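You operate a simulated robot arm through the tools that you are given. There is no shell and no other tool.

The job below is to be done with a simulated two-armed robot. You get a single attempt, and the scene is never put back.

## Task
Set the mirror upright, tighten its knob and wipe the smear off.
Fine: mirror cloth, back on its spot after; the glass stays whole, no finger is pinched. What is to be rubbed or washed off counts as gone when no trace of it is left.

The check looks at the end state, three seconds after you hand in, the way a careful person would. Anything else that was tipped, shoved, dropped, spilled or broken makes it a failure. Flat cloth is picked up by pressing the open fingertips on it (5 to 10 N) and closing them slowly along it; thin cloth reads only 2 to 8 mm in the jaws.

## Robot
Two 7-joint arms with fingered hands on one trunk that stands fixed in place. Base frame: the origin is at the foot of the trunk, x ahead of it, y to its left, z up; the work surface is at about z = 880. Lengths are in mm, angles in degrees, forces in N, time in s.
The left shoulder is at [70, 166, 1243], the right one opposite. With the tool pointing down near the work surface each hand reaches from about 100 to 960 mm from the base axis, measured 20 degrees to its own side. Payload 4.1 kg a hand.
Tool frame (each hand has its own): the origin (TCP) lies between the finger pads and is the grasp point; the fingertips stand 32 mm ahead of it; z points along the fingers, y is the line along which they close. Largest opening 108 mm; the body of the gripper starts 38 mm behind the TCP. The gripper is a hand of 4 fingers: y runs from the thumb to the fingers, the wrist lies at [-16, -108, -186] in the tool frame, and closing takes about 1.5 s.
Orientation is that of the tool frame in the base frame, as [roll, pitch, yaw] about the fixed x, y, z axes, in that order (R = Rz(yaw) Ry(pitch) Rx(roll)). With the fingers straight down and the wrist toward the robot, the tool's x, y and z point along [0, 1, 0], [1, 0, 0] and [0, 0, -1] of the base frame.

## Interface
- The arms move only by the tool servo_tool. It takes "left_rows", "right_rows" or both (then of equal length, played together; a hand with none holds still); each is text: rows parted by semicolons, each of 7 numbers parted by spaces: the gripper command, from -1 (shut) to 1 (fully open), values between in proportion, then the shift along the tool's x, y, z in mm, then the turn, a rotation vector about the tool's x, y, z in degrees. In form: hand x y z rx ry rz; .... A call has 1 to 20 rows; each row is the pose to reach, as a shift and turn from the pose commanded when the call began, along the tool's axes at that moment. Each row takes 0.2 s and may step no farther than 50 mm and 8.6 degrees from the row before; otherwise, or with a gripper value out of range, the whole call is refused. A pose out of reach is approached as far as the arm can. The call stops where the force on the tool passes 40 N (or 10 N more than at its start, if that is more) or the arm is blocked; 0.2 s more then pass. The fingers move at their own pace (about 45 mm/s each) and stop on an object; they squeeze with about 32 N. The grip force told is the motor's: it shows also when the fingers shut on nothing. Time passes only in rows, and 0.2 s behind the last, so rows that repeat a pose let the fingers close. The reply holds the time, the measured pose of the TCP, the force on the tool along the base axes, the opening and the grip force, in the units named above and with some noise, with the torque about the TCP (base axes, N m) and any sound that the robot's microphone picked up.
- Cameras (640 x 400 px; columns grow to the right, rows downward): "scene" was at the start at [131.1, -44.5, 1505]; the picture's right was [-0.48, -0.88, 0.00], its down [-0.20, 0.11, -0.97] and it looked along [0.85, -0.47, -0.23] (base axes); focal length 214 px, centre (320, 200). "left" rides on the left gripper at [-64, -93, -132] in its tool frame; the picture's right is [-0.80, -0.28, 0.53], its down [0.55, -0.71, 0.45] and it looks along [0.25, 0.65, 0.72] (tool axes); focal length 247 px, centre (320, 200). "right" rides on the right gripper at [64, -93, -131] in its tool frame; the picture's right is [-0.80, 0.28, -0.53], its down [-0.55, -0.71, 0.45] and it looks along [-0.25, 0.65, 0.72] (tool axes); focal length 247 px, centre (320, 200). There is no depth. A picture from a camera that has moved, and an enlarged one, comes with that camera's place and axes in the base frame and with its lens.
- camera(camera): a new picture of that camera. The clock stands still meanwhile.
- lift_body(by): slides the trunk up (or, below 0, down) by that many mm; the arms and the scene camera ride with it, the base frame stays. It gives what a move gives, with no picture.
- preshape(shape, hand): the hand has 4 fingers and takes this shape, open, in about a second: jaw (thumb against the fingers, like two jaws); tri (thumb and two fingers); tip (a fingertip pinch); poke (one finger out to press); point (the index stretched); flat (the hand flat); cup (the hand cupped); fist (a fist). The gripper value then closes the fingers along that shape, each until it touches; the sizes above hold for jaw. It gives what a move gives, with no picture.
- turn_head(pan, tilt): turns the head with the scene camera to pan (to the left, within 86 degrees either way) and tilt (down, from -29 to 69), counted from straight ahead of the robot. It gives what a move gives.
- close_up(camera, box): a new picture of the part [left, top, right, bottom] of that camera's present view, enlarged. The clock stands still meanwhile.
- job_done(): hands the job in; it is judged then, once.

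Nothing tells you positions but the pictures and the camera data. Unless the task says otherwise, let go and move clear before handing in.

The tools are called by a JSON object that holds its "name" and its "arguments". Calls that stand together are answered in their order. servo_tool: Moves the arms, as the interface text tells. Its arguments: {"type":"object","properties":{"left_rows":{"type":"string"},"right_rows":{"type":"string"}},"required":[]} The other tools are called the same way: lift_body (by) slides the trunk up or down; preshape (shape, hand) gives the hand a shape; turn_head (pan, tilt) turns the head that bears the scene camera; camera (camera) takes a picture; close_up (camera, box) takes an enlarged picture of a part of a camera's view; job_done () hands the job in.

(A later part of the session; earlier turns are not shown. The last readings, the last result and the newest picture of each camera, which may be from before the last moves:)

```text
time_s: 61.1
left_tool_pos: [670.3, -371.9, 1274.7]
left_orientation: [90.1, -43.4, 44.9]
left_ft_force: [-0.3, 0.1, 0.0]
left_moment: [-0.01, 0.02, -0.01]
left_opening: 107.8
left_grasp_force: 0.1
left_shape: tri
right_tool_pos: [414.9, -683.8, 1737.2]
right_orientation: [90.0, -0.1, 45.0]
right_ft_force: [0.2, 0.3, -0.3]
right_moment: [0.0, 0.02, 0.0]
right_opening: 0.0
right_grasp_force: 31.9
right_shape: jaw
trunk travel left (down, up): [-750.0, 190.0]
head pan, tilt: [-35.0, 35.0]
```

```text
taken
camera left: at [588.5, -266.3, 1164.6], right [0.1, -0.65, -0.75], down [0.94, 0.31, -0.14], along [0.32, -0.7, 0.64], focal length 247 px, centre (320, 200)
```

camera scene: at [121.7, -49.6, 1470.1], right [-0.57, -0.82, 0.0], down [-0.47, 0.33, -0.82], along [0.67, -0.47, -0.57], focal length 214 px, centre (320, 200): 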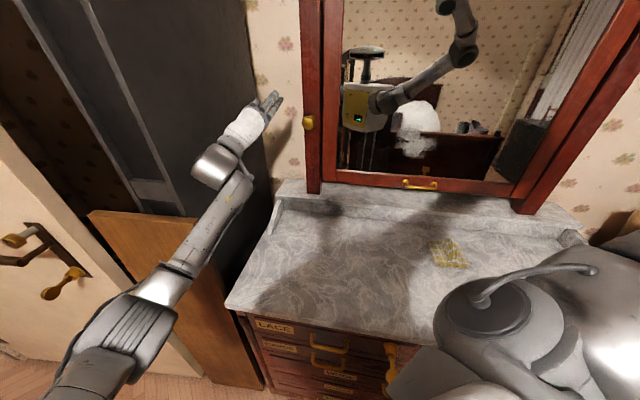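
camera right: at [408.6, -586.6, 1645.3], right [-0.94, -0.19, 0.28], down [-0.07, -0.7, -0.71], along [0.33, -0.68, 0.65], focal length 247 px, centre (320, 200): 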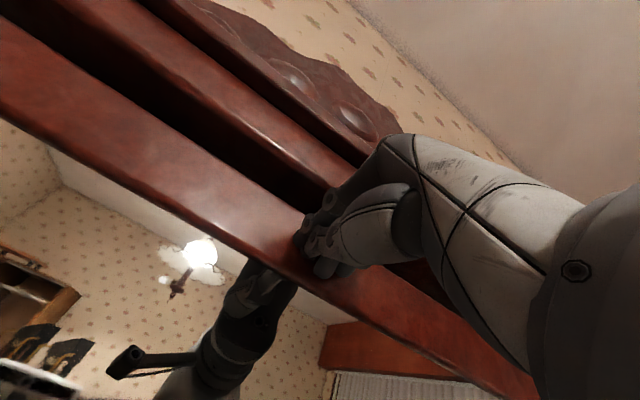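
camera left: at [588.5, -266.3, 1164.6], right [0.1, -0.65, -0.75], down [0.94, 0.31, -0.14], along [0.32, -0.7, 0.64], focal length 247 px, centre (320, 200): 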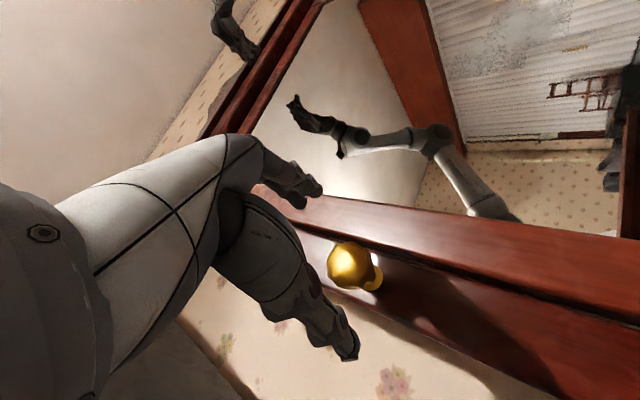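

The knob lies exactly on the hand's axis now. I'll advance so the fingertips straddle the knob head, then close.

{"name": "servo_tool", "arguments": {"left_rows": "1 0 0 15 0 0 0;1 0 0 30 0 0 0;1 0 0 43 0 0 0;1 0 0 43 0 0 0;-1 0 0 43 0 0 0;-1 0 0 43 0 0 0;-1 0 0 43 0 0 0;-1 0 0 43 0 0 0;-1 0 0 43 0 0 0;-1 0 0 43 0 0 0;-1 0 0 43 0 0 0;-1 0 0 43 0 0 0"}}

{"name": "close_up", "arguments": {"camera": "left", "box": [230, 150, 430, 350]}}

```text
time_s: 63.8
left_tool_pos: [698.2, -401.2, 1275.2]
left_orientation: [90.0, -43.5, 45.0]
left_ft_force: [1.3, 0.0, 0.8]
left_moment: [-0.06, 0.0, -0.04]
left_opening: 33.3
left_grasp_force: 31.4
left_shape: tri
right_tool_pos: [415.2, -684.0, 1736.9]
right_orientation: [90.0, 0.0, 45.1]
right_ft_force: [0.1, -0.6, 0.1]
right_moment: [-0.02, -0.04, -0.02]
right_opening: 0.0
right_grasp_force: 31.9
right_shape: jaw
trunk travel left (down, up): [-750.0, 190.0]
head pan, tilt: [-35.0, 35.0]
```

```text
2.00 times, centred on (330, 250) of left
camera zoom: at [617.8, -296.5, 1164.6], right [0.1, -0.65, -0.76], down [0.94, 0.31, -0.14], along [0.32, -0.7, 0.64], focal length 494 px, centre (300, 100)
```

zoom: 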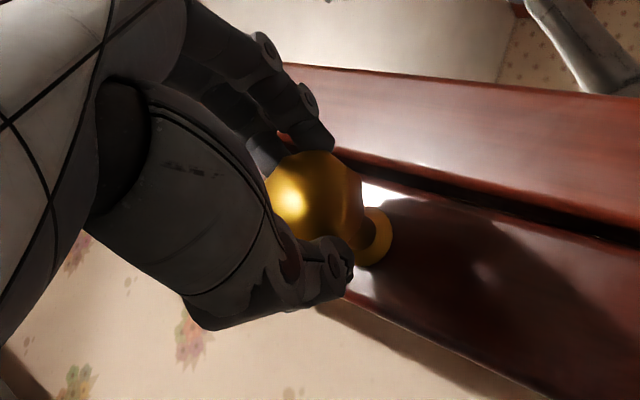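

This grip is centred and nearly force-free. Before tightening I need the mirror back to vertical, so while the left hand waits on the knob I'll bring the right hand down to push the bottom rail back slightly.

{"name": "servo_tool", "arguments": {"right_rows": "-1 0 0 -40 0 0 0;-1 0 0 -80 0 0 0;-1 0 0 -120 0 0 0;-1 0 -25 -140 0 0 -8;-1 0 -50 -140 0 0 -16;-1 0 -75 -140 0 0 -24;-1 0 -100 -140 0 0 -32;-1 0 -125 -140 0 0 -40;-1 0 -150 -140 0 0 -48;-1 0 -175 -140 0 0 -56;-1 0 -200 -140 0 0 -64;-1 0 -225 -140 0 0 -72;-1 0 -250 -140 0 0 -80;-1 0 -275 -140 0 0 -88;-1 0 -290 -140 0 0 -90"}}

{"name": "turn_head", "arguments": {"pan": -45, "tilt": 20}}

{"name": "camera", "arguments": {"camera": "scene"}}

{"name": "camera", "arguments": {"camera": "right"}}

```text
time_s: 67.0
left_tool_pos: [697.6, -401.4, 1275.4]
left_orientation: [90.4, -43.5, 44.9]
left_ft_force: [8.9, -6.9, -1.6]
left_moment: [0.02, 0.06, 0.05]
left_opening: 32.5
left_grasp_force: 32.4
left_shape: tri
right_tool_pos: [453.0, -530.5, 1431.4]
right_orientation: [61.6, 88.2, 16.7]
right_ft_force: [-0.4, -0.5, 0.8]
right_moment: [0.01, 0.0, 0.03]
right_opening: 0.4
right_grasp_force: 31.7
right_shape: jaw
right hand out of reach, approached as far as the arm can: row 8, 9, 10, 11, 12, 13, 14, 15
trunk travel left (down, up): [-750.0, 190.0]
head pan, tilt: [-35.0, 35.0]
```

```text
time_s: 67.7
left_tool_pos: [698.3, -402.6, 1275.2]
left_orientation: [90.2, -43.4, 44.7]
left_ft_force: [-1.5, 1.2, -2.5]
left_moment: [0.05, 0.04, -0.02]
left_opening: 32.8
left_grasp_force: 31.8
left_shape: tri
right_tool_pos: [456.1, -531.2, 1430.1]
right_orientation: [67.0, 88.3, 22.1]
right_ft_force: [-0.5, 0.4, -0.4]
right_moment: [-0.01, -0.03, 0.0]
right_opening: 0.1
right_grasp_force: 32.4
right_shape: jaw
trunk travel left (down, up): [-750.0, 190.0]
head pan, tilt: [-45.0, 20.0]
```

```text
taken
camera scene: at [115.3, -65.5, 1493.9], right [-0.71, -0.71, 0.0], down [-0.24, 0.24, -0.94], along [0.66, -0.66, -0.34], focal length 214 px, centre (320, 200)
```

scene: 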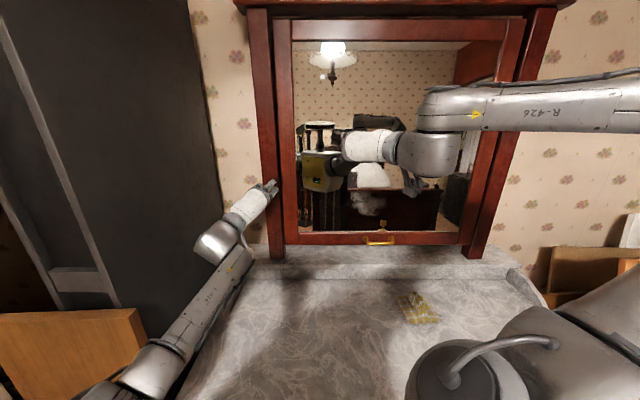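

```text
taken
camera right: at [298.9, -501.7, 1363.0], right [-0.2, 0.57, 0.8], down [-0.2, -0.82, 0.53], along [0.96, -0.05, 0.28], focal length 247 px, centre (320, 200)
```

right: 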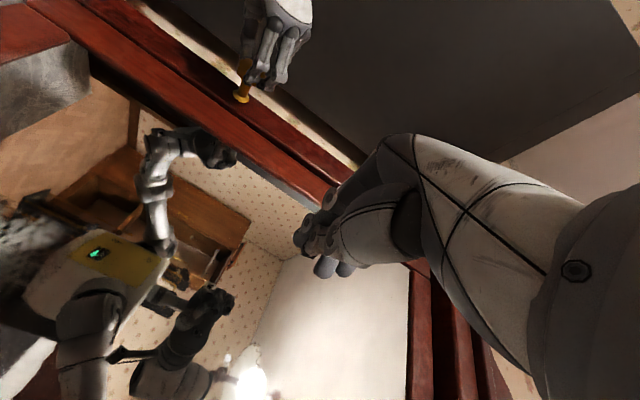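

Right hand is pointing at the mirror at z≈1430. I'll lower it in stages, staying about 150 mm off the glass.

{"name": "servo_tool", "arguments": {"right_rows": "-1 30 -10 0 0 0 0;-1 60 -20 0 0 0 0;-1 90 -30 0 0 0 0;-1 120 -40 0 0 0 0;-1 150 -50 0 0 0 0;-1 180 -60 0 0 0 0;-1 210 -70 0 0 0 0;-1 240 -80 0 0 0 0;-1 240 -80 0 0 0 0"}}

{"name": "camera", "arguments": {"camera": "scene"}}

{"name": "camera", "arguments": {"camera": "right"}}

```text
time_s: 69.7
left_tool_pos: [697.8, -400.7, 1276.5]
left_orientation: [90.1, -43.5, 44.9]
left_ft_force: [-2.4, 0.6, -3.7]
left_moment: [0.09, 0.04, -0.04]
left_opening: 32.9
left_grasp_force: 32.2
left_shape: tri
right_tool_pos: [410.2, -556.4, 1291.9]
right_orientation: [179.0, 89.4, 133.9]
right_ft_force: [0.3, 0.5, -0.2]
right_moment: [-0.01, 0.0, 0.01]
right_opening: 0.0
right_grasp_force: 32.1
right_shape: jaw
right hand out of reach, approached as far as the arm can: row 5, 6, 7, 8, 9
trunk travel left (down, up): [-750.0, 190.0]
head pan, tilt: [-45.0, 20.0]
```

```text
taken
camera scene: at [115.2, -65.6, 1494.0], right [-0.71, -0.71, 0.0], down [-0.24, 0.24, -0.94], along [0.66, -0.66, -0.34], focal length 214 px, centre (320, 200)
```

scene: 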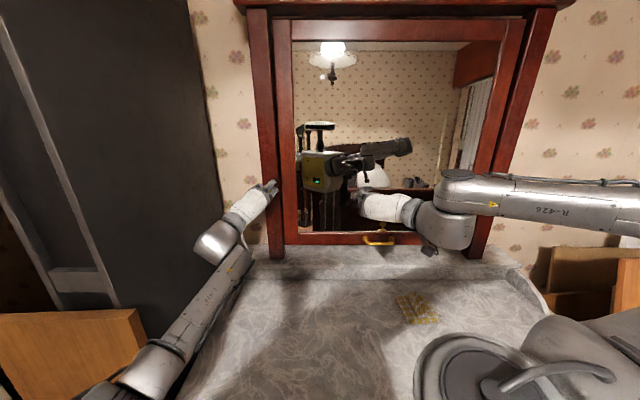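

```text
taken
camera right: at [251.2, -527.9, 1228.7], right [-0.17, 0.57, 0.8], down [-0.18, -0.82, 0.54], along [0.97, -0.05, 0.24], focal length 247 px, centre (320, 200)
```

right: 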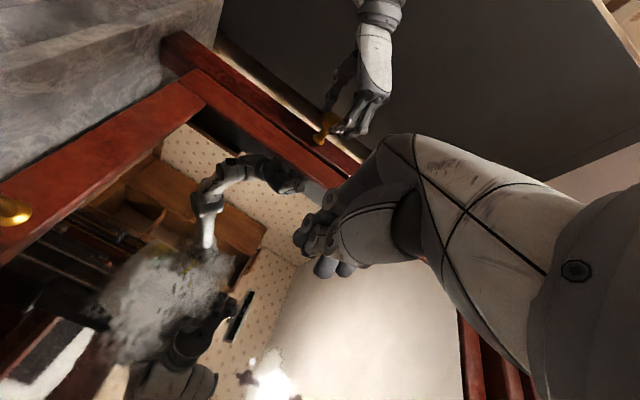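

The arm bottoms out at z≈1292 in this roll. I'll roll the wrist further over the top so it can reach lower.

{"name": "servo_tool", "arguments": {"right_rows": "-1 5 0 0 0 0 -8;-1 10 0 0 0 0 -16;-1 20 0 0 0 0 -24;-1 40 0 0 0 0 -32;-1 60 0 0 0 0 -40;-1 80 0 0 0 0 -48;-1 105 0 0 0 0 -56;-1 130 0 0 0 0 -60;-1 155 0 0 0 0 -60;-1 180 0 0 0 0 -60;-1 200 0 0 0 0 -60;-1 200 0 0 0 0 -60"}}

{"name": "camera", "arguments": {"camera": "scene"}}

{"name": "camera", "arguments": {"camera": "right"}}

```text
time_s: 72.3
left_tool_pos: [698.8, -401.7, 1275.1]
left_orientation: [90.2, -43.4, 44.7]
left_ft_force: [-2.1, 0.3, -3.4]
left_moment: [0.05, 0.07, -0.09]
left_opening: 33.1
left_grasp_force: 32.4
left_shape: tri
right_tool_pos: [433.2, -510.1, 1096.8]
right_orientation: [-91.5, 32.7, -139.5]
right_ft_force: [0.0, -0.3, 0.8]
right_moment: [0.0, 0.03, 0.01]
right_opening: 0.0
right_grasp_force: 32.5
right_shape: jaw
right hand out of reach, approached as far as the arm can: row 1, 2, 3, 4, 5, 6, 7, 8, 9, 10, 11, 12
trunk travel left (down, up): [-750.0, 190.0]
head pan, tilt: [-45.0, 20.0]
```

```text
taken
camera scene: at [115.2, -65.8, 1494.0], right [-0.71, -0.71, 0.0], down [-0.24, 0.24, -0.94], along [0.66, -0.66, -0.34], focal length 214 px, centre (320, 200)
```

scene: 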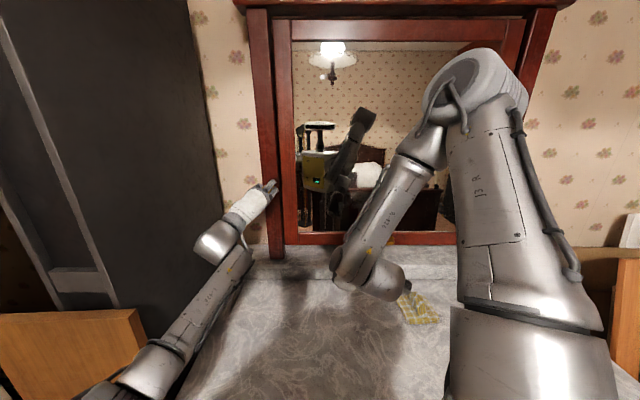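

```text
taken
camera right: at [269.2, -479.3, 1143.0], right [0.27, 0.94, 0.2], down [0.37, -0.3, 0.88], along [0.89, -0.16, -0.43], focal length 247 px, centre (320, 200)
```

right: 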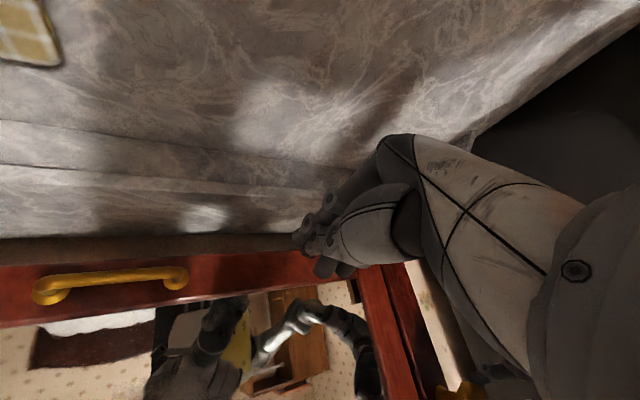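

The right hand is now at z≈1097 with its elbow high, facing the bottom rail (z≈1037–1093) to the left of the handle. I'll move up close to the rail.

{"name": "servo_tool", "arguments": {"right_rows": "-1 -2 10 30 0 0 0;-1 -3 20 60 0 0 0;-1 -4 30 90 0 0 0;-1 -6 32.5 115 0 0 0;-1 -6 32.5 132 0 0 0;-1 -6 32.5 132 0 0 0"}}

{"name": "camera", "arguments": {"camera": "right"}}

{"name": "camera", "arguments": {"camera": "scene"}}

```text
time_s: 73.7
left_tool_pos: [697.5, -403.0, 1276.4]
left_orientation: [90.2, -43.5, 44.7]
left_ft_force: [-2.5, 0.9, -3.5]
left_moment: [0.06, 0.06, -0.1]
left_opening: 33.0
left_grasp_force: 32.2
left_shape: tri
right_tool_pos: [522.4, -596.8, 1058.3]
right_orientation: [-93.9, 32.4, -144.7]
right_ft_force: [0.7, -0.4, 0.1]
right_moment: [-0.03, 0.01, 0.02]
right_opening: 0.0
right_grasp_force: 32.2
right_shape: jaw
right hand out of reach, approached as far as the arm can: row 1, 2, 3, 4, 5, 6
trunk travel left (down, up): [-750.0, 190.0]
head pan, tilt: [-45.0, 20.0]
```

```text
taken
camera right: at [362.1, -558.0, 1110.3], right [0.34, 0.91, 0.22], down [0.37, -0.34, 0.86], along [0.86, -0.21, -0.46], focal length 247 px, centre (320, 200)
```

right: 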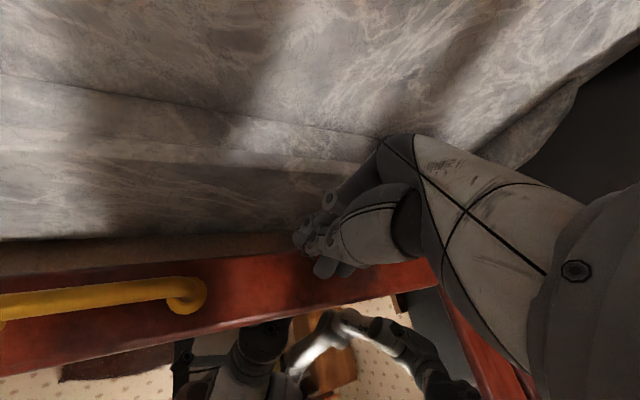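

```text
taken
camera scene: at [115.3, -65.8, 1493.9], right [-0.71, -0.71, 0.0], down [-0.24, 0.24, -0.94], along [0.66, -0.66, -0.34], focal length 214 px, centre (320, 200)
```

scene: 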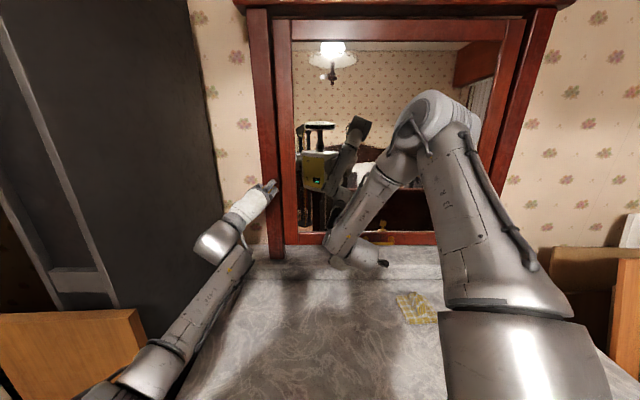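

The fingertips face the bottom rail, clear of the handle. I'll creep forward in small steps to touch and push it back.

{"name": "servo_tool", "arguments": {"right_rows": "-1 0 0 8 0 0 0;-1 0 0 16 0 0 0;-1 0 0 24 0 0 0;-1 0 0 28 0 0 0;-1 0 0 32 0 0 0;-1 0 0 36 0 0 0;-1 0 0 40 0 0 0;-1 0 0 40 0 0 0"}}

{"name": "camera", "arguments": {"camera": "right"}}

```text
time_s: 75.5
left_tool_pos: [699.1, -402.7, 1275.7]
left_orientation: [90.2, -43.5, 44.7]
left_ft_force: [-1.9, -1.5, -4.1]
left_moment: [0.08, 0.05, -0.06]
left_opening: 32.6
left_grasp_force: 32.4
left_shape: tri
right_tool_pos: [544.7, -631.5, 1055.7]
right_orientation: [-94.5, 32.2, -146.0]
right_ft_force: [-1.4, 1.1, 0.3]
right_moment: [-0.01, -0.02, 0.01]
right_opening: 0.0
right_grasp_force: 31.9
right_shape: jaw
right hand out of reach, approached as far as the arm can: row 4, 5, 6, 7, 8
trunk travel left (down, up): [-750.0, 190.0]
head pan, tilt: [-45.0, 20.0]
```

```text
taken
camera right: at [384.4, -590.4, 1107.8], right [0.36, 0.91, 0.22], down [0.37, -0.36, 0.86], along [0.86, -0.23, -0.46], focal length 247 px, centre (320, 200)
```

right: 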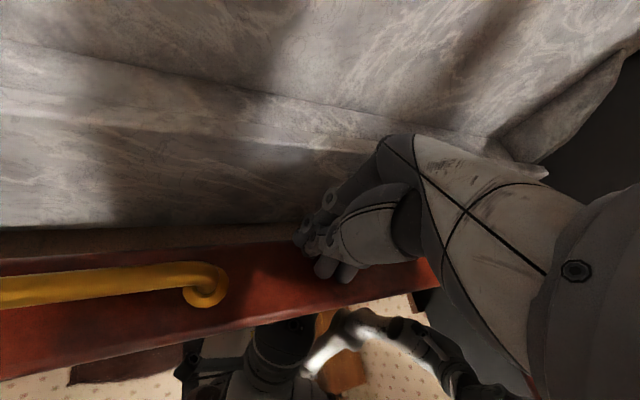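

Contact is made at about 2 N. I'll check the mirror's tilt from the level view.

{"name": "turn_head", "arguments": {"pan": -45, "tilt": 0}}

{"name": "camera", "arguments": {"camera": "scene"}}

{"name": "close_up", "arguments": {"camera": "scene", "box": [460, 120, 520, 160]}}

{"name": "close_up", "arguments": {"camera": "scene", "box": [460, 300, 520, 340]}}

```text
time_s: 76.3
left_tool_pos: [698.5, -401.9, 1275.3]
left_orientation: [90.1, -43.5, 44.8]
left_ft_force: [-1.5, -0.8, -4.8]
left_moment: [0.04, 0.06, -0.08]
left_opening: 32.8
left_grasp_force: 32.0
left_shape: tri
right_tool_pos: [543.8, -630.9, 1054.4]
right_orientation: [-94.5, 32.2, -146.0]
right_ft_force: [-0.3, 0.9, 0.3]
right_moment: [0.0, 0.0, -0.03]
right_opening: 0.1
right_grasp_force: 31.9
right_shape: jaw
trunk travel left (down, up): [-750.0, 190.0]
head pan, tilt: [-45.0, 0.0]
```

```text
taken
camera scene: at [113.1, -63.5, 1526.2], right [-0.71, -0.71, 0.0], down [0.0, 0.0, -1.0], along [0.71, -0.71, 0.0], focal length 214 px, centre (320, 200)
```

scene: 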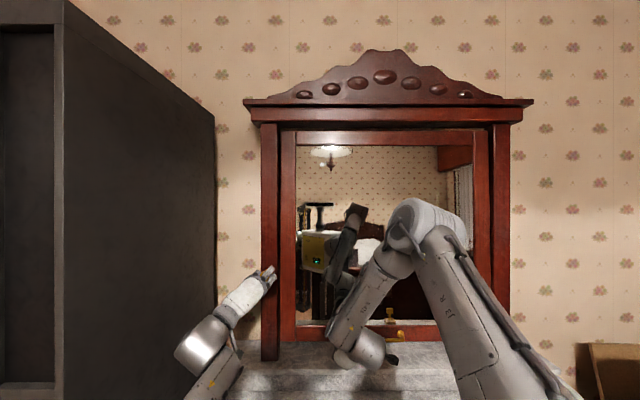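

```text
10.00 times, centred on (490, 140) of scene
camera zoom: at [113.1, -63.5, 1526.2], right [-0.71, -0.71, 0.0], down [0.0, 0.0, -1.0], along [0.71, -0.71, 0.0], focal length 2145 px, centre (-1380, 800)
```

zoom: 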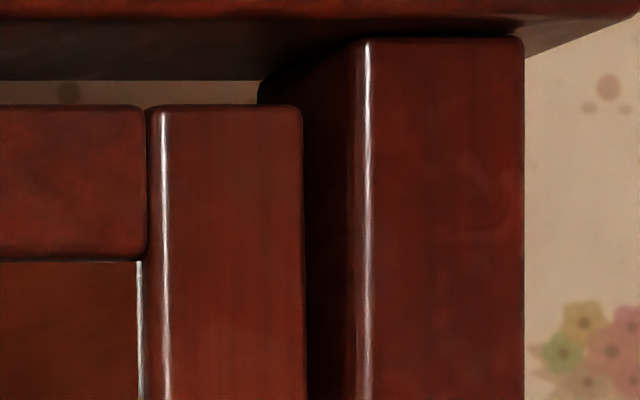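

```text
10.00 times, centred on (490, 320) of scene
camera zoom: at [113.1, -63.5, 1526.2], right [-0.71, -0.71, 0.0], down [0.0, 0.0, -1.0], along [0.71, -0.71, 0.0], focal length 2145 px, centre (-1380, -1000)
```

zoom: 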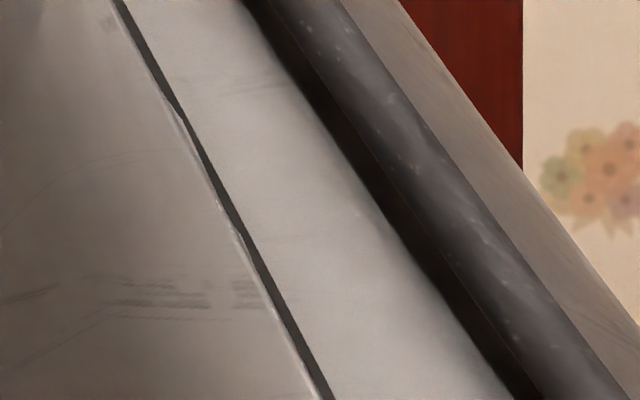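

The mirror still leans back about 1.2°, so the bottom needs to go back about 7 mm. Pushing in small steps.

{"name": "servo_tool", "arguments": {"right_rows": "-1 0 0 2 0 0 0;-1 0 0 4 0 0 0;-1 0 0 6 0 0 0;-1 0 0 7 0 0 0;-1 0 0 7 0 0 0"}}

{"name": "close_up", "arguments": {"camera": "scene", "box": [460, 120, 520, 160]}}

```text
time_s: 77.5
left_tool_pos: [698.1, -402.3, 1276.4]
left_orientation: [90.2, -43.5, 44.7]
left_ft_force: [-2.3, -1.3, -4.7]
left_moment: [0.06, 0.05, -0.04]
left_opening: 32.8
left_grasp_force: 32.0
left_shape: tri
right_tool_pos: [546.5, -638.3, 1054.7]
right_orientation: [-94.6, 32.2, -146.3]
right_ft_force: [-0.5, 2.1, -0.2]
right_moment: [-0.03, -0.01, 0.0]
right_opening: 0.0
right_grasp_force: 31.7
right_shape: jaw
trunk travel left (down, up): [-750.0, 190.0]
head pan, tilt: [-45.0, 0.0]
```

```text
10.00 times, centred on (490, 140) of scene
camera zoom: at [113.1, -63.5, 1526.2], right [-0.71, -0.71, 0.0], down [0.0, 0.0, -1.0], along [0.71, -0.71, 0.0], focal length 2145 px, centre (-1380, 800)
```

zoom: 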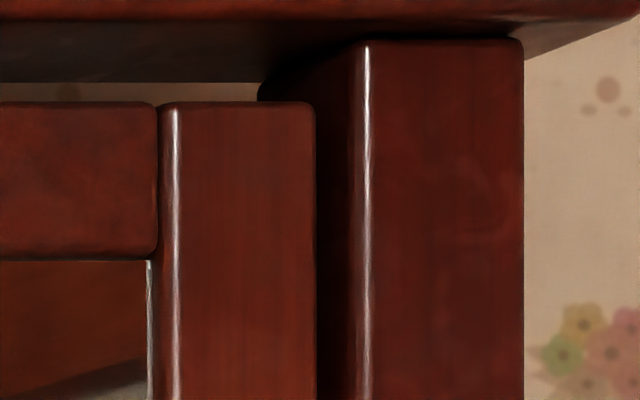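

That's within about 0.2° of vertical. I'll nudge a last millimetre, back the right hand off, and start turning the knob with the left.

{"name": "servo_tool", "arguments": {"right_rows": "-1 0 0 1.3 0 0 0;-1 0 0 1.3 0 0 0;-1 0 0 -8 0 0 0;-1 0 0 -20 0 0 0;-1 0 0 -30 0 0 0"}}

{"name": "servo_tool", "arguments": {"left_rows": "-1 0 0 0 0 0 8;-1 0 0 0 0 0 16;-1 0 0 0 0 0 24;-1 0 0 0 0 0 24"}}

{"name": "close_up", "arguments": {"camera": "left", "box": [230, 150, 430, 350]}}

{"name": "close_up", "arguments": {"camera": "scene", "box": [460, 120, 520, 160]}}

```text
time_s: 78.8
left_tool_pos: [698.0, -401.4, 1275.5]
left_orientation: [90.3, -43.4, 44.6]
left_ft_force: [-2.1, 0.5, -4.5]
left_moment: [0.09, 0.08, -0.08]
left_opening: 32.9
left_grasp_force: 32.0
left_shape: tri
right_tool_pos: [531.5, -614.3, 1057.3]
right_orientation: [-94.2, 32.2, -145.6]
right_ft_force: [-0.2, -0.6, 0.0]
right_moment: [0.0, -0.01, 0.03]
right_opening: 0.0
right_grasp_force: 32.1
right_shape: jaw
trunk travel left (down, up): [-750.0, 190.0]
head pan, tilt: [-45.0, 0.0]
```

```text
time_s: 79.8
left_tool_pos: [698.9, -400.0, 1275.0]
left_orientation: [90.3, -67.5, 44.7]
left_ft_force: [2.4, 2.8, -0.2]
left_moment: [0.05, 0.02, 0.09]
left_opening: 33.0
left_grasp_force: 32.3
left_shape: tri
right_tool_pos: [530.2, -613.4, 1058.0]
right_orientation: [-94.2, 32.1, -145.4]
right_ft_force: [0.2, -0.1, -0.1]
right_moment: [-0.03, -0.01, 0.0]
right_opening: 0.0
right_grasp_force: 32.1
right_shape: jaw
trunk travel left (down, up): [-750.0, 190.0]
head pan, tilt: [-45.0, 0.0]
```

```text
2.00 times, centred on (330, 250) of left
camera zoom: at [649.7, -264.8, 1181.0], right [0.34, -0.41, -0.85], down [0.93, 0.29, 0.24], along [0.15, -0.87, 0.48], focal length 494 px, centre (300, 100)
```

zoom: 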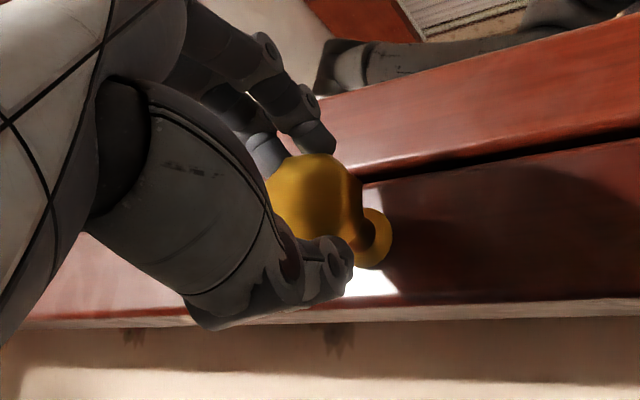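

```text
10.00 times, centred on (490, 140) of scene
camera zoom: at [113.9, -62.5, 1526.3], right [-0.71, -0.71, 0.0], down [0.0, 0.0, -1.0], along [0.71, -0.71, 0.0], focal length 2145 px, centre (-1380, 800)
```

zoom: 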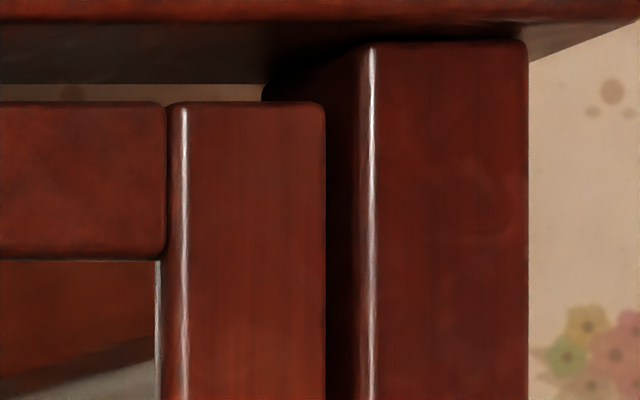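

The knob turns smoothly with the grip centred, and the mirror stays vertical. Continuing clockwise.

{"name": "servo_tool", "arguments": {"left_rows": "-1 0 0 0 0 0 8;-1 0 0 0 0 0 16;-1 0 0 0 0 0 24;-1 0 0 0 0 0 32;-1 0 0 0 0 0 40;-1 0 0 0 0 0 40"}}

{"name": "servo_tool", "arguments": {"left_rows": "-1 0 0 0 0 0 8;-1 0 0 0 0 0 16;-1 0 0 0 0 0 24;-1 0 0 0 0 0 32;-1 0 0 0 0 0 40;-1 0 0 0 0 0 40"}}

{"name": "close_up", "arguments": {"camera": "left", "box": [230, 150, 430, 350]}}

{"name": "close_up", "arguments": {"camera": "scene", "box": [460, 120, 520, 160]}}

```text
time_s: 81.2
left_tool_pos: [701.5, -399.8, 1275.4]
left_orientation: [-89.8, -72.5, -135.2]
left_ft_force: [8.8, 3.6, 7.1]
left_moment: [-0.16, -0.08, 0.3]
left_opening: 32.3
left_grasp_force: 32.2
left_shape: tri
right_tool_pos: [531.5, -611.7, 1059.4]
right_orientation: [-94.2, 32.2, -145.3]
right_ft_force: [0.3, -0.1, -0.1]
right_moment: [-0.01, 0.02, 0.02]
right_opening: 0.0
right_grasp_force: 31.7
right_shape: jaw
trunk travel left (down, up): [-750.0, 190.0]
head pan, tilt: [-45.0, 0.0]
```

```text
time_s: 82.5
left_tool_pos: [699.8, -399.4, 1276.5]
left_orientation: [-90.0, -32.7, -135.1]
left_ft_force: [13.1, 2.9, 14.9]
left_moment: [-0.44, -0.26, 0.39]
left_opening: 31.8
left_grasp_force: 31.7
left_shape: tri
right_tool_pos: [531.6, -610.9, 1059.4]
right_orientation: [-94.1, 32.1, -145.3]
right_ft_force: [-0.4, 0.2, -0.3]
right_moment: [0.02, 0.0, -0.02]
right_opening: 0.0
right_grasp_force: 31.8
right_shape: jaw
trunk travel left (down, up): [-750.0, 190.0]
head pan, tilt: [-45.0, 0.0]
```

```text
2.00 times, centred on (330, 250) of left
camera zoom: at [681.1, -232.9, 1319.8], right [0.96, 0.21, -0.19], down [0.26, -0.38, 0.89], along [0.11, -0.9, -0.41], focal length 494 px, centre (300, 100)
```

zoom: 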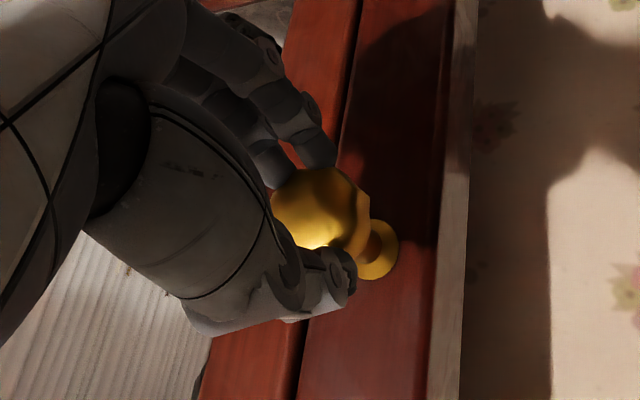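

```text
10.00 times, centred on (490, 140) of scene
camera zoom: at [114.5, -60.6, 1526.4], right [-0.71, -0.71, 0.0], down [0.0, 0.0, -1.0], along [0.71, -0.71, 0.0], focal length 2145 px, centre (-1380, 800)
```

zoom: 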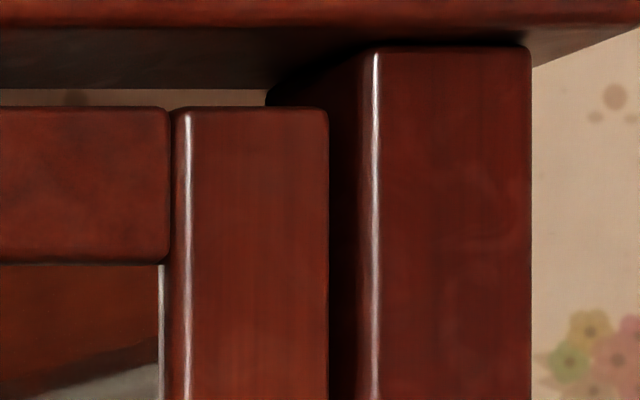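

Torque is starting to build as the knob tightens. I'll release, back off, roll back and take another stroke.

{"name": "servo_tool", "arguments": {"left_rows": "1 0 0 0 0 0 0;1 0 0 0 0 0 0;1 0 0 0 0 0 0;1 0 0 0 0 0 0;1 0 0 -22 0 0 0;1 0 0 -45 0 0 0;1 0 0 -45 0 0 -8;1 0 0 -45 0 0 -16;1 0 0 -45 0 0 -24;1 0 0 -45 0 0 -32;1 0 0 -45 0 0 -40;1 0 0 -45 0 0 -48;1 0 0 -45 0 0 -56;1 0 0 -45 0 0 -64;1 0 0 -45 0 0 -72;1 0 0 -45 0 0 -80;1 0 0 -45 0 0 -88;1 0 0 -45 0 0 -96;1 0 0 -45 0 0 -102;1 0 0 -45 0 0 -102"}}

{"name": "camera", "arguments": {"camera": "left"}}

```text
time_s: 86.8
left_tool_pos: [667.0, -370.5, 1275.2]
left_orientation: [90.1, -45.5, 44.8]
left_ft_force: [0.2, -1.1, -0.3]
left_moment: [-0.02, 0.01, 0.02]
left_opening: 107.6
left_grasp_force: 0.1
left_shape: tri
right_tool_pos: [530.2, -614.6, 1057.2]
right_orientation: [-94.2, 32.2, -145.5]
right_ft_force: [-0.4, -0.9, -0.5]
right_moment: [-0.01, -0.01, -0.02]
right_opening: 0.0
right_grasp_force: 32.0
right_shape: jaw
trunk travel left (down, up): [-750.0, 190.0]
head pan, tilt: [-45.0, 0.0]
```

```text
taken
camera left: at [588.5, -262.2, 1164.8], right [0.12, -0.63, -0.77], down [0.94, 0.31, -0.11], along [0.3, -0.71, 0.63], focal length 247 px, centre (320, 200)
```

left: 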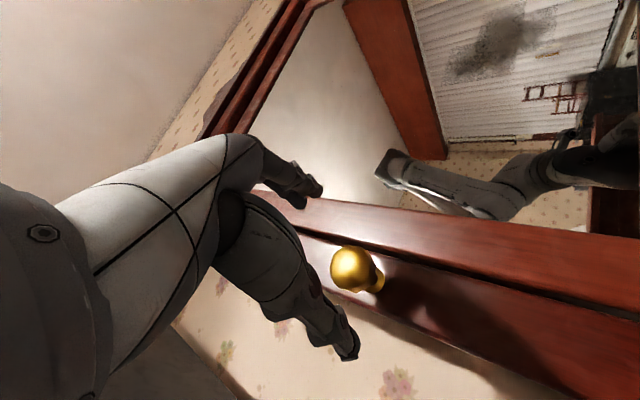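

Aligned again. Advancing, closing and taking the second clockwise stroke.

{"name": "servo_tool", "arguments": {"left_rows": "1 0 0 20 0 0 0;1 0 0 40 0 0 0;1 0 0 47 0 0 0;1 0 0 47 0 0 0;-1 0 0 47 0 0 0;-1 0 0 47 0 0 0;-1 0 0 47 0 0 0;-1 0 0 47 0 0 0;-1 0 0 47 0 0 0;-1 0 0 47 0 0 0;-1 0 0 47 0 0 0"}}

{"name": "servo_tool", "arguments": {"left_rows": "-1 0 0 0 0 0 8;-1 0 0 0 0 0 16;-1 0 0 0 0 0 24;-1 0 0 0 0 0 32;-1 0 0 0 0 0 40;-1 0 0 0 0 0 48;-1 0 0 0 0 0 48"}}

{"name": "close_up", "arguments": {"camera": "left", "box": [230, 150, 430, 350]}}

```text
time_s: 89.2
left_tool_pos: [699.6, -402.7, 1275.7]
left_orientation: [90.0, -45.5, 45.0]
left_ft_force: [-0.8, -1.0, -0.5]
left_moment: [0.03, -0.03, -0.02]
left_opening: 31.7
left_grasp_force: 32.0
left_shape: tri
right_tool_pos: [531.1, -614.5, 1058.5]
right_orientation: [-94.3, 32.2, -145.7]
right_ft_force: [0.0, 1.4, 0.8]
right_moment: [-0.01, 0.02, -0.03]
right_opening: 0.1
right_grasp_force: 31.9
right_shape: jaw
trunk travel left (down, up): [-750.0, 190.0]
head pan, tilt: [-45.0, 0.0]
```

```text
time_s: 90.8
left_tool_pos: [703.3, -401.6, 1273.2]
left_orientation: [-93.4, -86.5, -131.7]
left_ft_force: [-3.3, 13.8, -21.9]
left_moment: [-0.74, 1.37, 0.14]
left_opening: 32.2
left_grasp_force: 31.7
left_shape: tri
right_tool_pos: [533.2, -611.2, 1057.8]
right_orientation: [-94.2, 32.0, -145.3]
right_ft_force: [-0.6, -1.0, 0.4]
right_moment: [0.03, -0.01, -0.03]
right_opening: 0.3
right_grasp_force: 32.1
right_shape: jaw
trunk travel left (down, up): [-750.0, 190.0]
head pan, tilt: [-45.0, 0.0]
```

```text
2.00 times, centred on (330, 250) of left
camera zoom: at [678.1, -240.2, 1214.6], right [0.61, -0.14, -0.78], down [0.79, 0.16, 0.59], along [0.04, -0.98, 0.21], focal length 494 px, centre (300, 100)
```

zoom: 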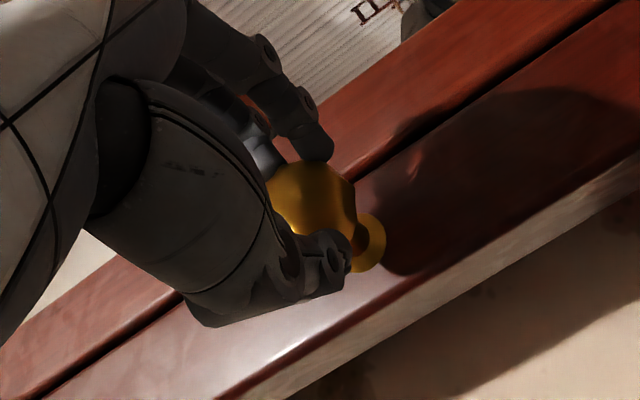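

Torque jumped to about 1.5 N·m, so the knob is coming tight. I'll nudge a little more to confirm.

{"name": "servo_tool", "arguments": {"left_rows": "-1 0 0 0 0 0 4;-1 0 0 0 0 0 8;-1 0 0 0 0 0 8"}}

{"name": "close_up", "arguments": {"camera": "left", "box": [230, 150, 430, 350]}}

{"name": "close_up", "arguments": {"camera": "scene", "box": [460, 120, 520, 160]}}

```text
time_s: 91.5
left_tool_pos: [705.9, -398.8, 1271.7]
left_orientation: [-91.9, -78.8, -133.1]
left_ft_force: [2.7, 22.1, -28.6]
left_moment: [-0.87, 1.58, 0.18]
left_opening: 32.5
left_grasp_force: 31.9
left_shape: tri
right_tool_pos: [535.2, -612.1, 1056.7]
right_orientation: [-94.3, 31.9, -145.4]
right_ft_force: [0.4, 0.4, 0.1]
right_moment: [0.0, -0.02, -0.02]
right_opening: 0.0
right_grasp_force: 32.1
right_shape: jaw
trunk travel left (down, up): [-750.0, 190.0]
head pan, tilt: [-45.0, 0.0]
```

```text
2.00 times, centred on (330, 250) of left
camera zoom: at [685.7, -233.5, 1227.7], right [0.68, -0.07, -0.73], down [0.73, 0.1, 0.67], along [0.02, -0.99, 0.11], focal length 494 px, centre (300, 100)
```

zoom: 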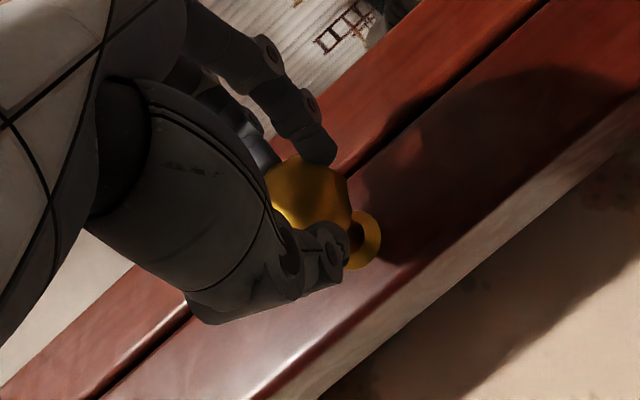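

```text
10.00 times, centred on (490, 140) of scene
camera zoom: at [119.4, -59.6, 1525.7], right [-0.71, -0.71, 0.0], down [0.0, 0.0, -1.0], along [0.71, -0.71, 0.0], focal length 2145 px, centre (-1380, 800)
```

zoom: 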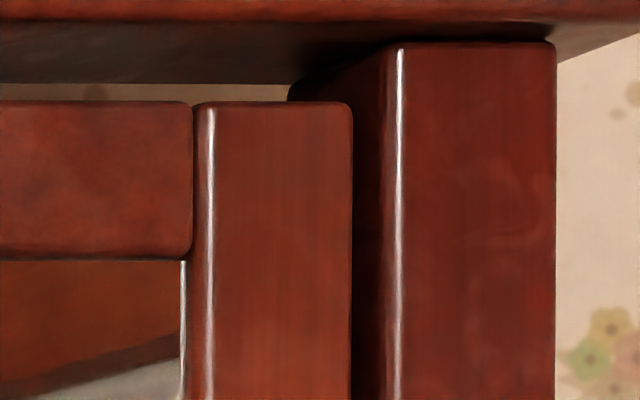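

The torque is ~1.7 N·m and the mirror edge still reads vertical, so the knob is tight. I'll release it and withdraw the left hand straight back.

{"name": "servo_tool", "arguments": {"left_rows": "1 0 0 0 0 0 0;1 0 0 0 0 0 0;1 0 0 0 0 0 0;1 0 0 0 0 0 0;1 0 0 0 0 0 0;1 0 0 -20 0 0 0;1 0 0 -50 0 0 0;1 0 0 -90 0 0 0;1 0 0 -130 0 0 0;1 0 0 -170 0 0 0;1 0 0 -200 0 0 0", "right_rows": "-1 0 0 0 0 0 0;-1 0 0 0 0 0 0;-1 0 0 -20 0 0 0;-1 0 0 -40 0 0 0;-1 0 0 -60 0 0 0;-1 0 0 -80 0 0 0;-1 0 0 -100 0 0 0;-1 0 0 -120 0 0 0;-1 0 0 -140 0 0 0;-1 0 0 -140 0 0 0;-1 0 0 -140 0 0 0"}}

{"name": "camera", "arguments": {"camera": "scene"}}

{"name": "camera", "arguments": {"camera": "right"}}

{"name": "close_up", "arguments": {"camera": "scene", "box": [460, 120, 520, 160]}}

```text
time_s: 94.0
left_tool_pos: [556.6, -261.5, 1279.3]
left_orientation: [-90.2, -78.6, -134.9]
left_ft_force: [-1.0, -0.2, 0.0]
left_moment: [-0.02, 0.02, -0.01]
left_opening: 107.5
left_grasp_force: 0.1
left_shape: tri
right_tool_pos: [442.3, -503.0, 1064.9]
right_orientation: [-93.8, 32.4, -144.6]
right_ft_force: [0.4, 0.1, 0.4]
right_moment: [-0.03, 0.02, 0.03]
right_opening: 0.3
right_grasp_force: 32.3
right_shape: jaw
trunk travel left (down, up): [-750.0, 190.0]
head pan, tilt: [-45.0, 0.0]
```

```text
taken
camera scene: at [112.2, -62.0, 1526.4], right [-0.71, -0.71, 0.0], down [0.0, 0.0, -1.0], along [0.71, -0.71, 0.0], focal length 214 px, centre (320, 200)
```

scene: 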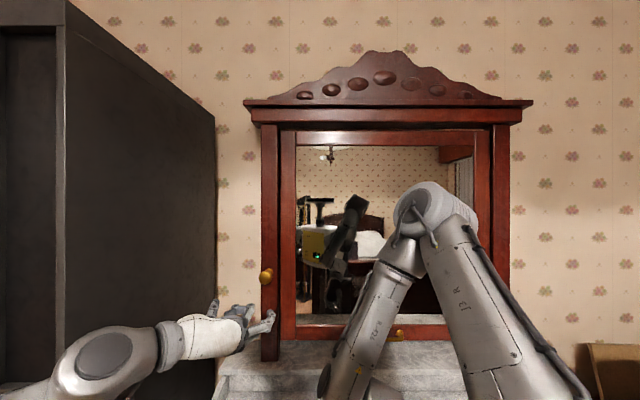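

```text
taken
camera right: at [282.6, -463.1, 1115.9], right [0.34, 0.91, 0.22], down [0.37, -0.34, 0.86], along [0.86, -0.21, -0.45], focal length 247 px, centre (320, 200)
```

right: 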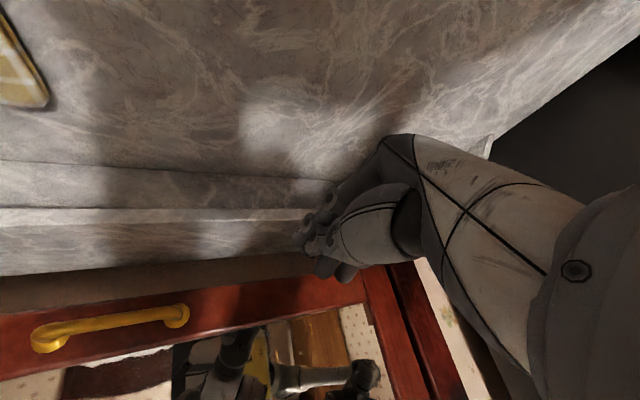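

```text
10.00 times, centred on (490, 140) of scene
camera zoom: at [112.2, -62.0, 1526.4], right [-0.71, -0.71, 0.0], down [0.0, 0.0, -1.0], along [0.71, -0.71, 0.0], focal length 2145 px, centre (-1380, 800)
```

zoom: 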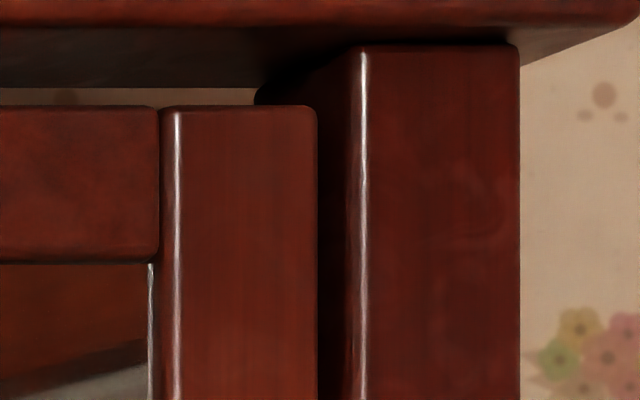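

The mirror is still vertical within about 0.2°. Next is the cloth: I'll raise the right hand, roll it back, and then point it down over the table for a close look.

{"name": "servo_tool", "arguments": {"right_rows": "-1 0 -18 -5 0 0 0;-1 0 -36 -11 0 0 6;-1 0 -54 -16 0 0 12;-1 0 -72 -21 0 0 18;-1 0 -90 -27 0 0 24;-1 0 -108 -32 0 0 30;-1 0 -126 -37 0 0 36;-1 0 -144 -43 0 0 42;-1 0 -162 -48 0 0 48;-1 0 -180 -53 0 0 54;-1 0 -198 -59 0 0 60;-1 0 -215 -64 0 0 60;-1 0 -215 -64 0 0 60"}}

{"name": "camera", "arguments": {"camera": "scene"}}

{"name": "camera", "arguments": {"camera": "right"}}

```text
time_s: 96.8
left_tool_pos: [560.3, -263.6, 1278.5]
left_orientation: [-90.3, -78.6, -134.8]
left_ft_force: [0.2, 0.1, -0.1]
left_moment: [-0.02, -0.02, -0.02]
left_opening: 107.9
left_grasp_force: 0.0
left_shape: tri
right_tool_pos: [398.2, -569.1, 1261.5]
right_orientation: [146.2, 85.6, 93.6]
right_ft_force: [0.9, -1.1, -0.1]
right_moment: [0.0, 0.01, 0.04]
right_opening: 0.0
right_grasp_force: 31.9
right_shape: jaw
right hand out of reach, approached as far as the arm can: row 2, 3, 4, 5, 6, 7, 8, 9, 10, 11, 12, 13
trunk travel left (down, up): [-750.0, 190.0]
head pan, tilt: [-45.0, 0.0]
```

```text
taken
camera scene: at [114.7, -63.5, 1526.1], right [-0.71, -0.71, 0.0], down [0.0, 0.0, -1.0], along [0.71, -0.71, 0.0], focal length 214 px, centre (320, 200)
```

scene: 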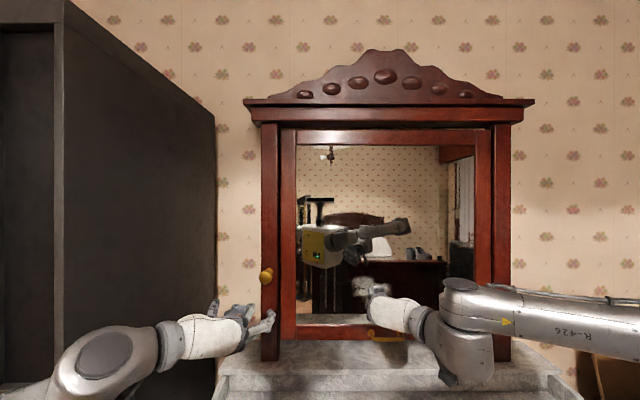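

```text
taken
camera right: at [244.3, -514.1, 1202.2], right [-0.09, 0.53, 0.84], down [-0.29, -0.82, 0.49], along [0.95, -0.2, 0.23], focal length 247 px, centre (320, 200)
```

right: 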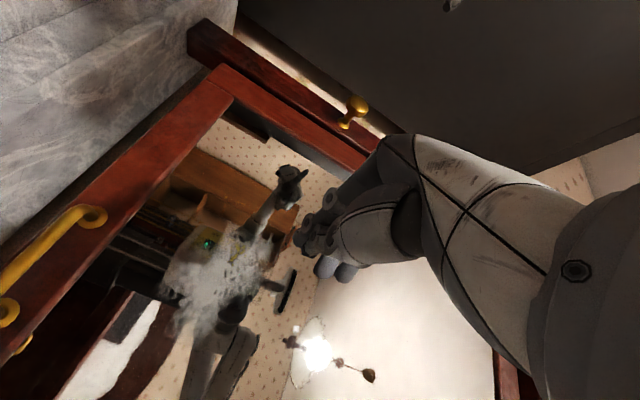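

The smear spans roughly v 75–215 and z 1155–1260 on the glass. I'll now swing the right hand to point down above the cloth.

{"name": "servo_tool", "arguments": {"right_rows": "1 15 -16 4 0 8 0;1 30 -33 9 0 16 0;1 46 -50 13 0 24 0;1 61 -66 18 0 32 0;1 77 -83 22 0 40 0;1 92 -99 26 0 48 0;1 108 -116 31 0 56 0;1 123 -132 35 0 64 0;1 139 -149 40 0 72 0;1 154 -165 44 0 80 0;1 169 -182 48 0 88 0;1 169 -182 48 0 90 0"}}

{"name": "turn_head", "arguments": {"pan": -60, "tilt": 30}}

{"name": "camera", "arguments": {"camera": "scene"}}

{"name": "camera", "arguments": {"camera": "right"}}

```text
time_s: 99.3
left_tool_pos: [558.0, -261.9, 1278.6]
left_orientation: [-90.5, -78.6, -134.5]
left_ft_force: [-0.9, -0.2, -0.2]
left_moment: [0.06, -0.01, -0.02]
left_opening: 107.9
left_grasp_force: 0.1
left_shape: tri
right_tool_pos: [280.0, -702.6, 1087.6]
right_orientation: [177.6, -3.3, 127.4]
right_ft_force: [0.2, 0.8, 0.6]
right_moment: [-0.01, 0.0, -0.01]
right_opening: 108.2
right_grasp_force: 0.1
right_shape: jaw
right hand out of reach, approached as far as the arm can: row 1, 2, 3, 4, 5, 6
trunk travel left (down, up): [-750.0, 190.0]
head pan, tilt: [-45.0, 0.0]
```

```text
time_s: 100.3
left_tool_pos: [557.7, -262.6, 1278.0]
left_orientation: [-90.6, -78.6, -134.5]
left_ft_force: [0.3, -0.2, 0.5]
left_moment: [-0.02, -0.01, 0.01]
left_opening: 107.6
left_grasp_force: 0.0
left_shape: tri
right_tool_pos: [277.4, -702.6, 1086.1]
right_orientation: [177.6, -3.4, 127.4]
right_ft_force: [-0.7, -0.2, 0.7]
right_moment: [-0.01, 0.0, -0.01]
right_opening: 108.0
right_grasp_force: 0.1
right_shape: jaw
trunk travel left (down, up): [-750.0, 190.0]
head pan, tilt: [-60.0, 30.0]
```

```text
taken
camera scene: at [94.7, -78.1, 1478.0], right [-0.87, -0.5, 0.0], down [-0.25, 0.43, -0.87], along [0.43, -0.75, -0.5], focal length 214 px, centre (320, 200)
```

scene: 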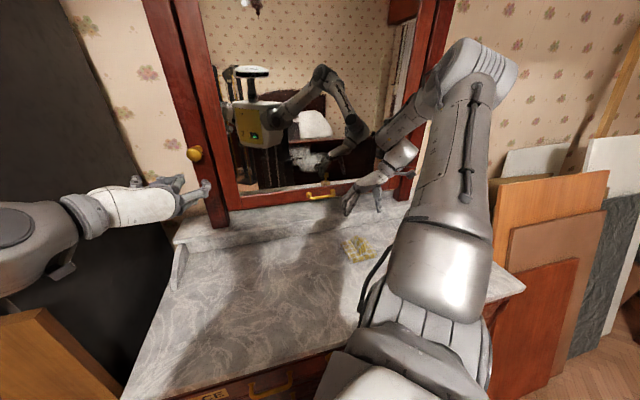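

```text
taken
camera right: at [166.7, -716.7, 1217.1], right [0.71, -0.5, 0.5], down [-0.23, -0.83, -0.51], along [0.67, 0.25, -0.7], focal length 247 px, centre (320, 200)
```

right: 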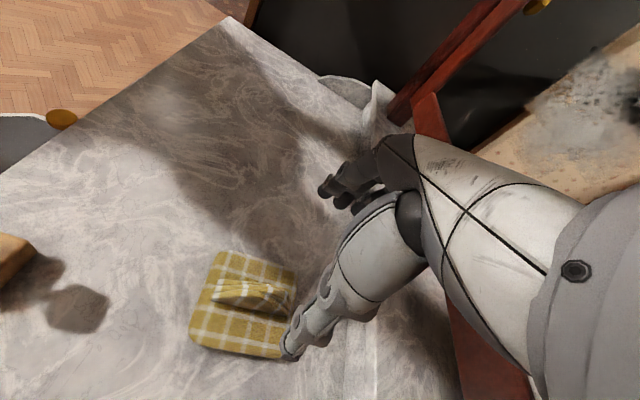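

The cloth is a roughly 117 mm square centred near [287, -702], with a raised fold across its middle. I'll level the hand, align the jaws across that fold, and come down above it.

{"name": "servo_tool", "arguments": {"right_rows": "1 -6 8 0 1.2 -1.7 0;1 -12 16 0 2.4 -3.4 0;1 -12 16 0 2.4 -3.4 0"}}

{"name": "servo_tool", "arguments": {"right_rows": "0.4 0 0 20 0 0 -8;0.4 0 0 40 0 0 -16;0.4 0 0 60 0 0 -23;0.4 0 0 80 0 0 -23;0.4 0 0 100 0 0 -23;0.4 0 0 100 0 0 -23"}}

{"name": "camera", "arguments": {"camera": "right"}}

{"name": "close_up", "arguments": {"camera": "scene", "box": [290, 180, 450, 280]}}

```text
time_s: 101.1
left_tool_pos: [557.2, -263.3, 1278.9]
left_orientation: [-90.1, -78.5, -134.9]
left_ft_force: [-0.4, -0.7, 0.3]
left_moment: [0.01, -0.03, 0.0]
left_opening: 107.7
left_grasp_force: 0.2
left_shape: tri
right_tool_pos: [298.9, -702.6, 1086.6]
right_orientation: [180.0, 0.1, 127.3]
right_ft_force: [-0.4, -0.6, 0.2]
right_moment: [0.01, -0.03, -0.01]
right_opening: 108.0
right_grasp_force: 0.1
right_shape: jaw
trunk travel left (down, up): [-750.0, 190.0]
head pan, tilt: [-60.0, 30.0]
```

```text
time_s: 102.5
left_tool_pos: [557.4, -261.1, 1279.3]
left_orientation: [-90.3, -78.6, -134.8]
left_ft_force: [-0.8, -1.0, -0.7]
left_moment: [-0.01, -0.02, 0.02]
left_opening: 107.8
left_grasp_force: 0.1
left_shape: tri
right_tool_pos: [298.7, -703.4, 986.7]
right_orientation: [-180.0, 0.1, 150.3]
right_ft_force: [-0.5, 0.3, -0.1]
right_moment: [0.0, 0.02, -0.02]
right_opening: 76.3
right_grasp_force: 0.1
right_shape: jaw
trunk travel left (down, up): [-750.0, 190.0]
head pan, tilt: [-60.0, 30.0]
```

```text
taken
camera right: at [197.4, -750.6, 1117.5], right [0.83, -0.15, 0.53], down [0.13, -0.89, -0.45], along [0.54, 0.44, -0.72], focal length 247 px, centre (320, 200)
```

right: 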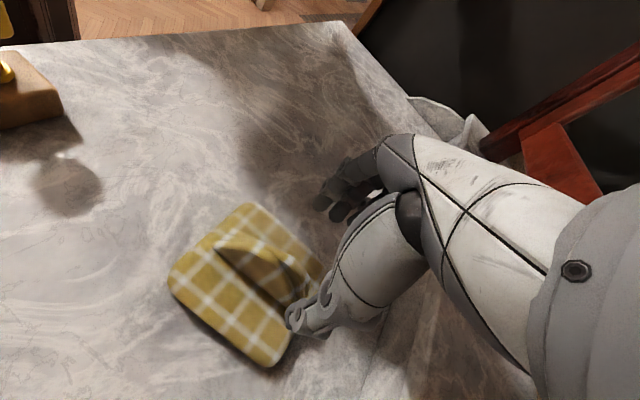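

```text
4.00 times, centred on (370, 230) of scene
camera zoom: at [94.7, -77.3, 1478.0], right [-0.87, -0.5, 0.0], down [-0.25, 0.43, -0.87], along [0.43, -0.75, -0.5], focal length 858 px, centre (120, 80)
```

zoom: 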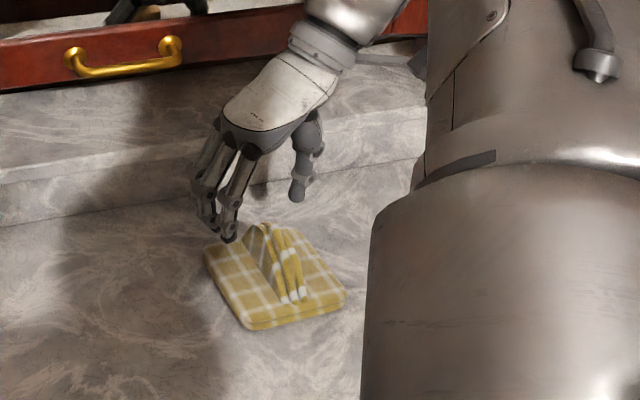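

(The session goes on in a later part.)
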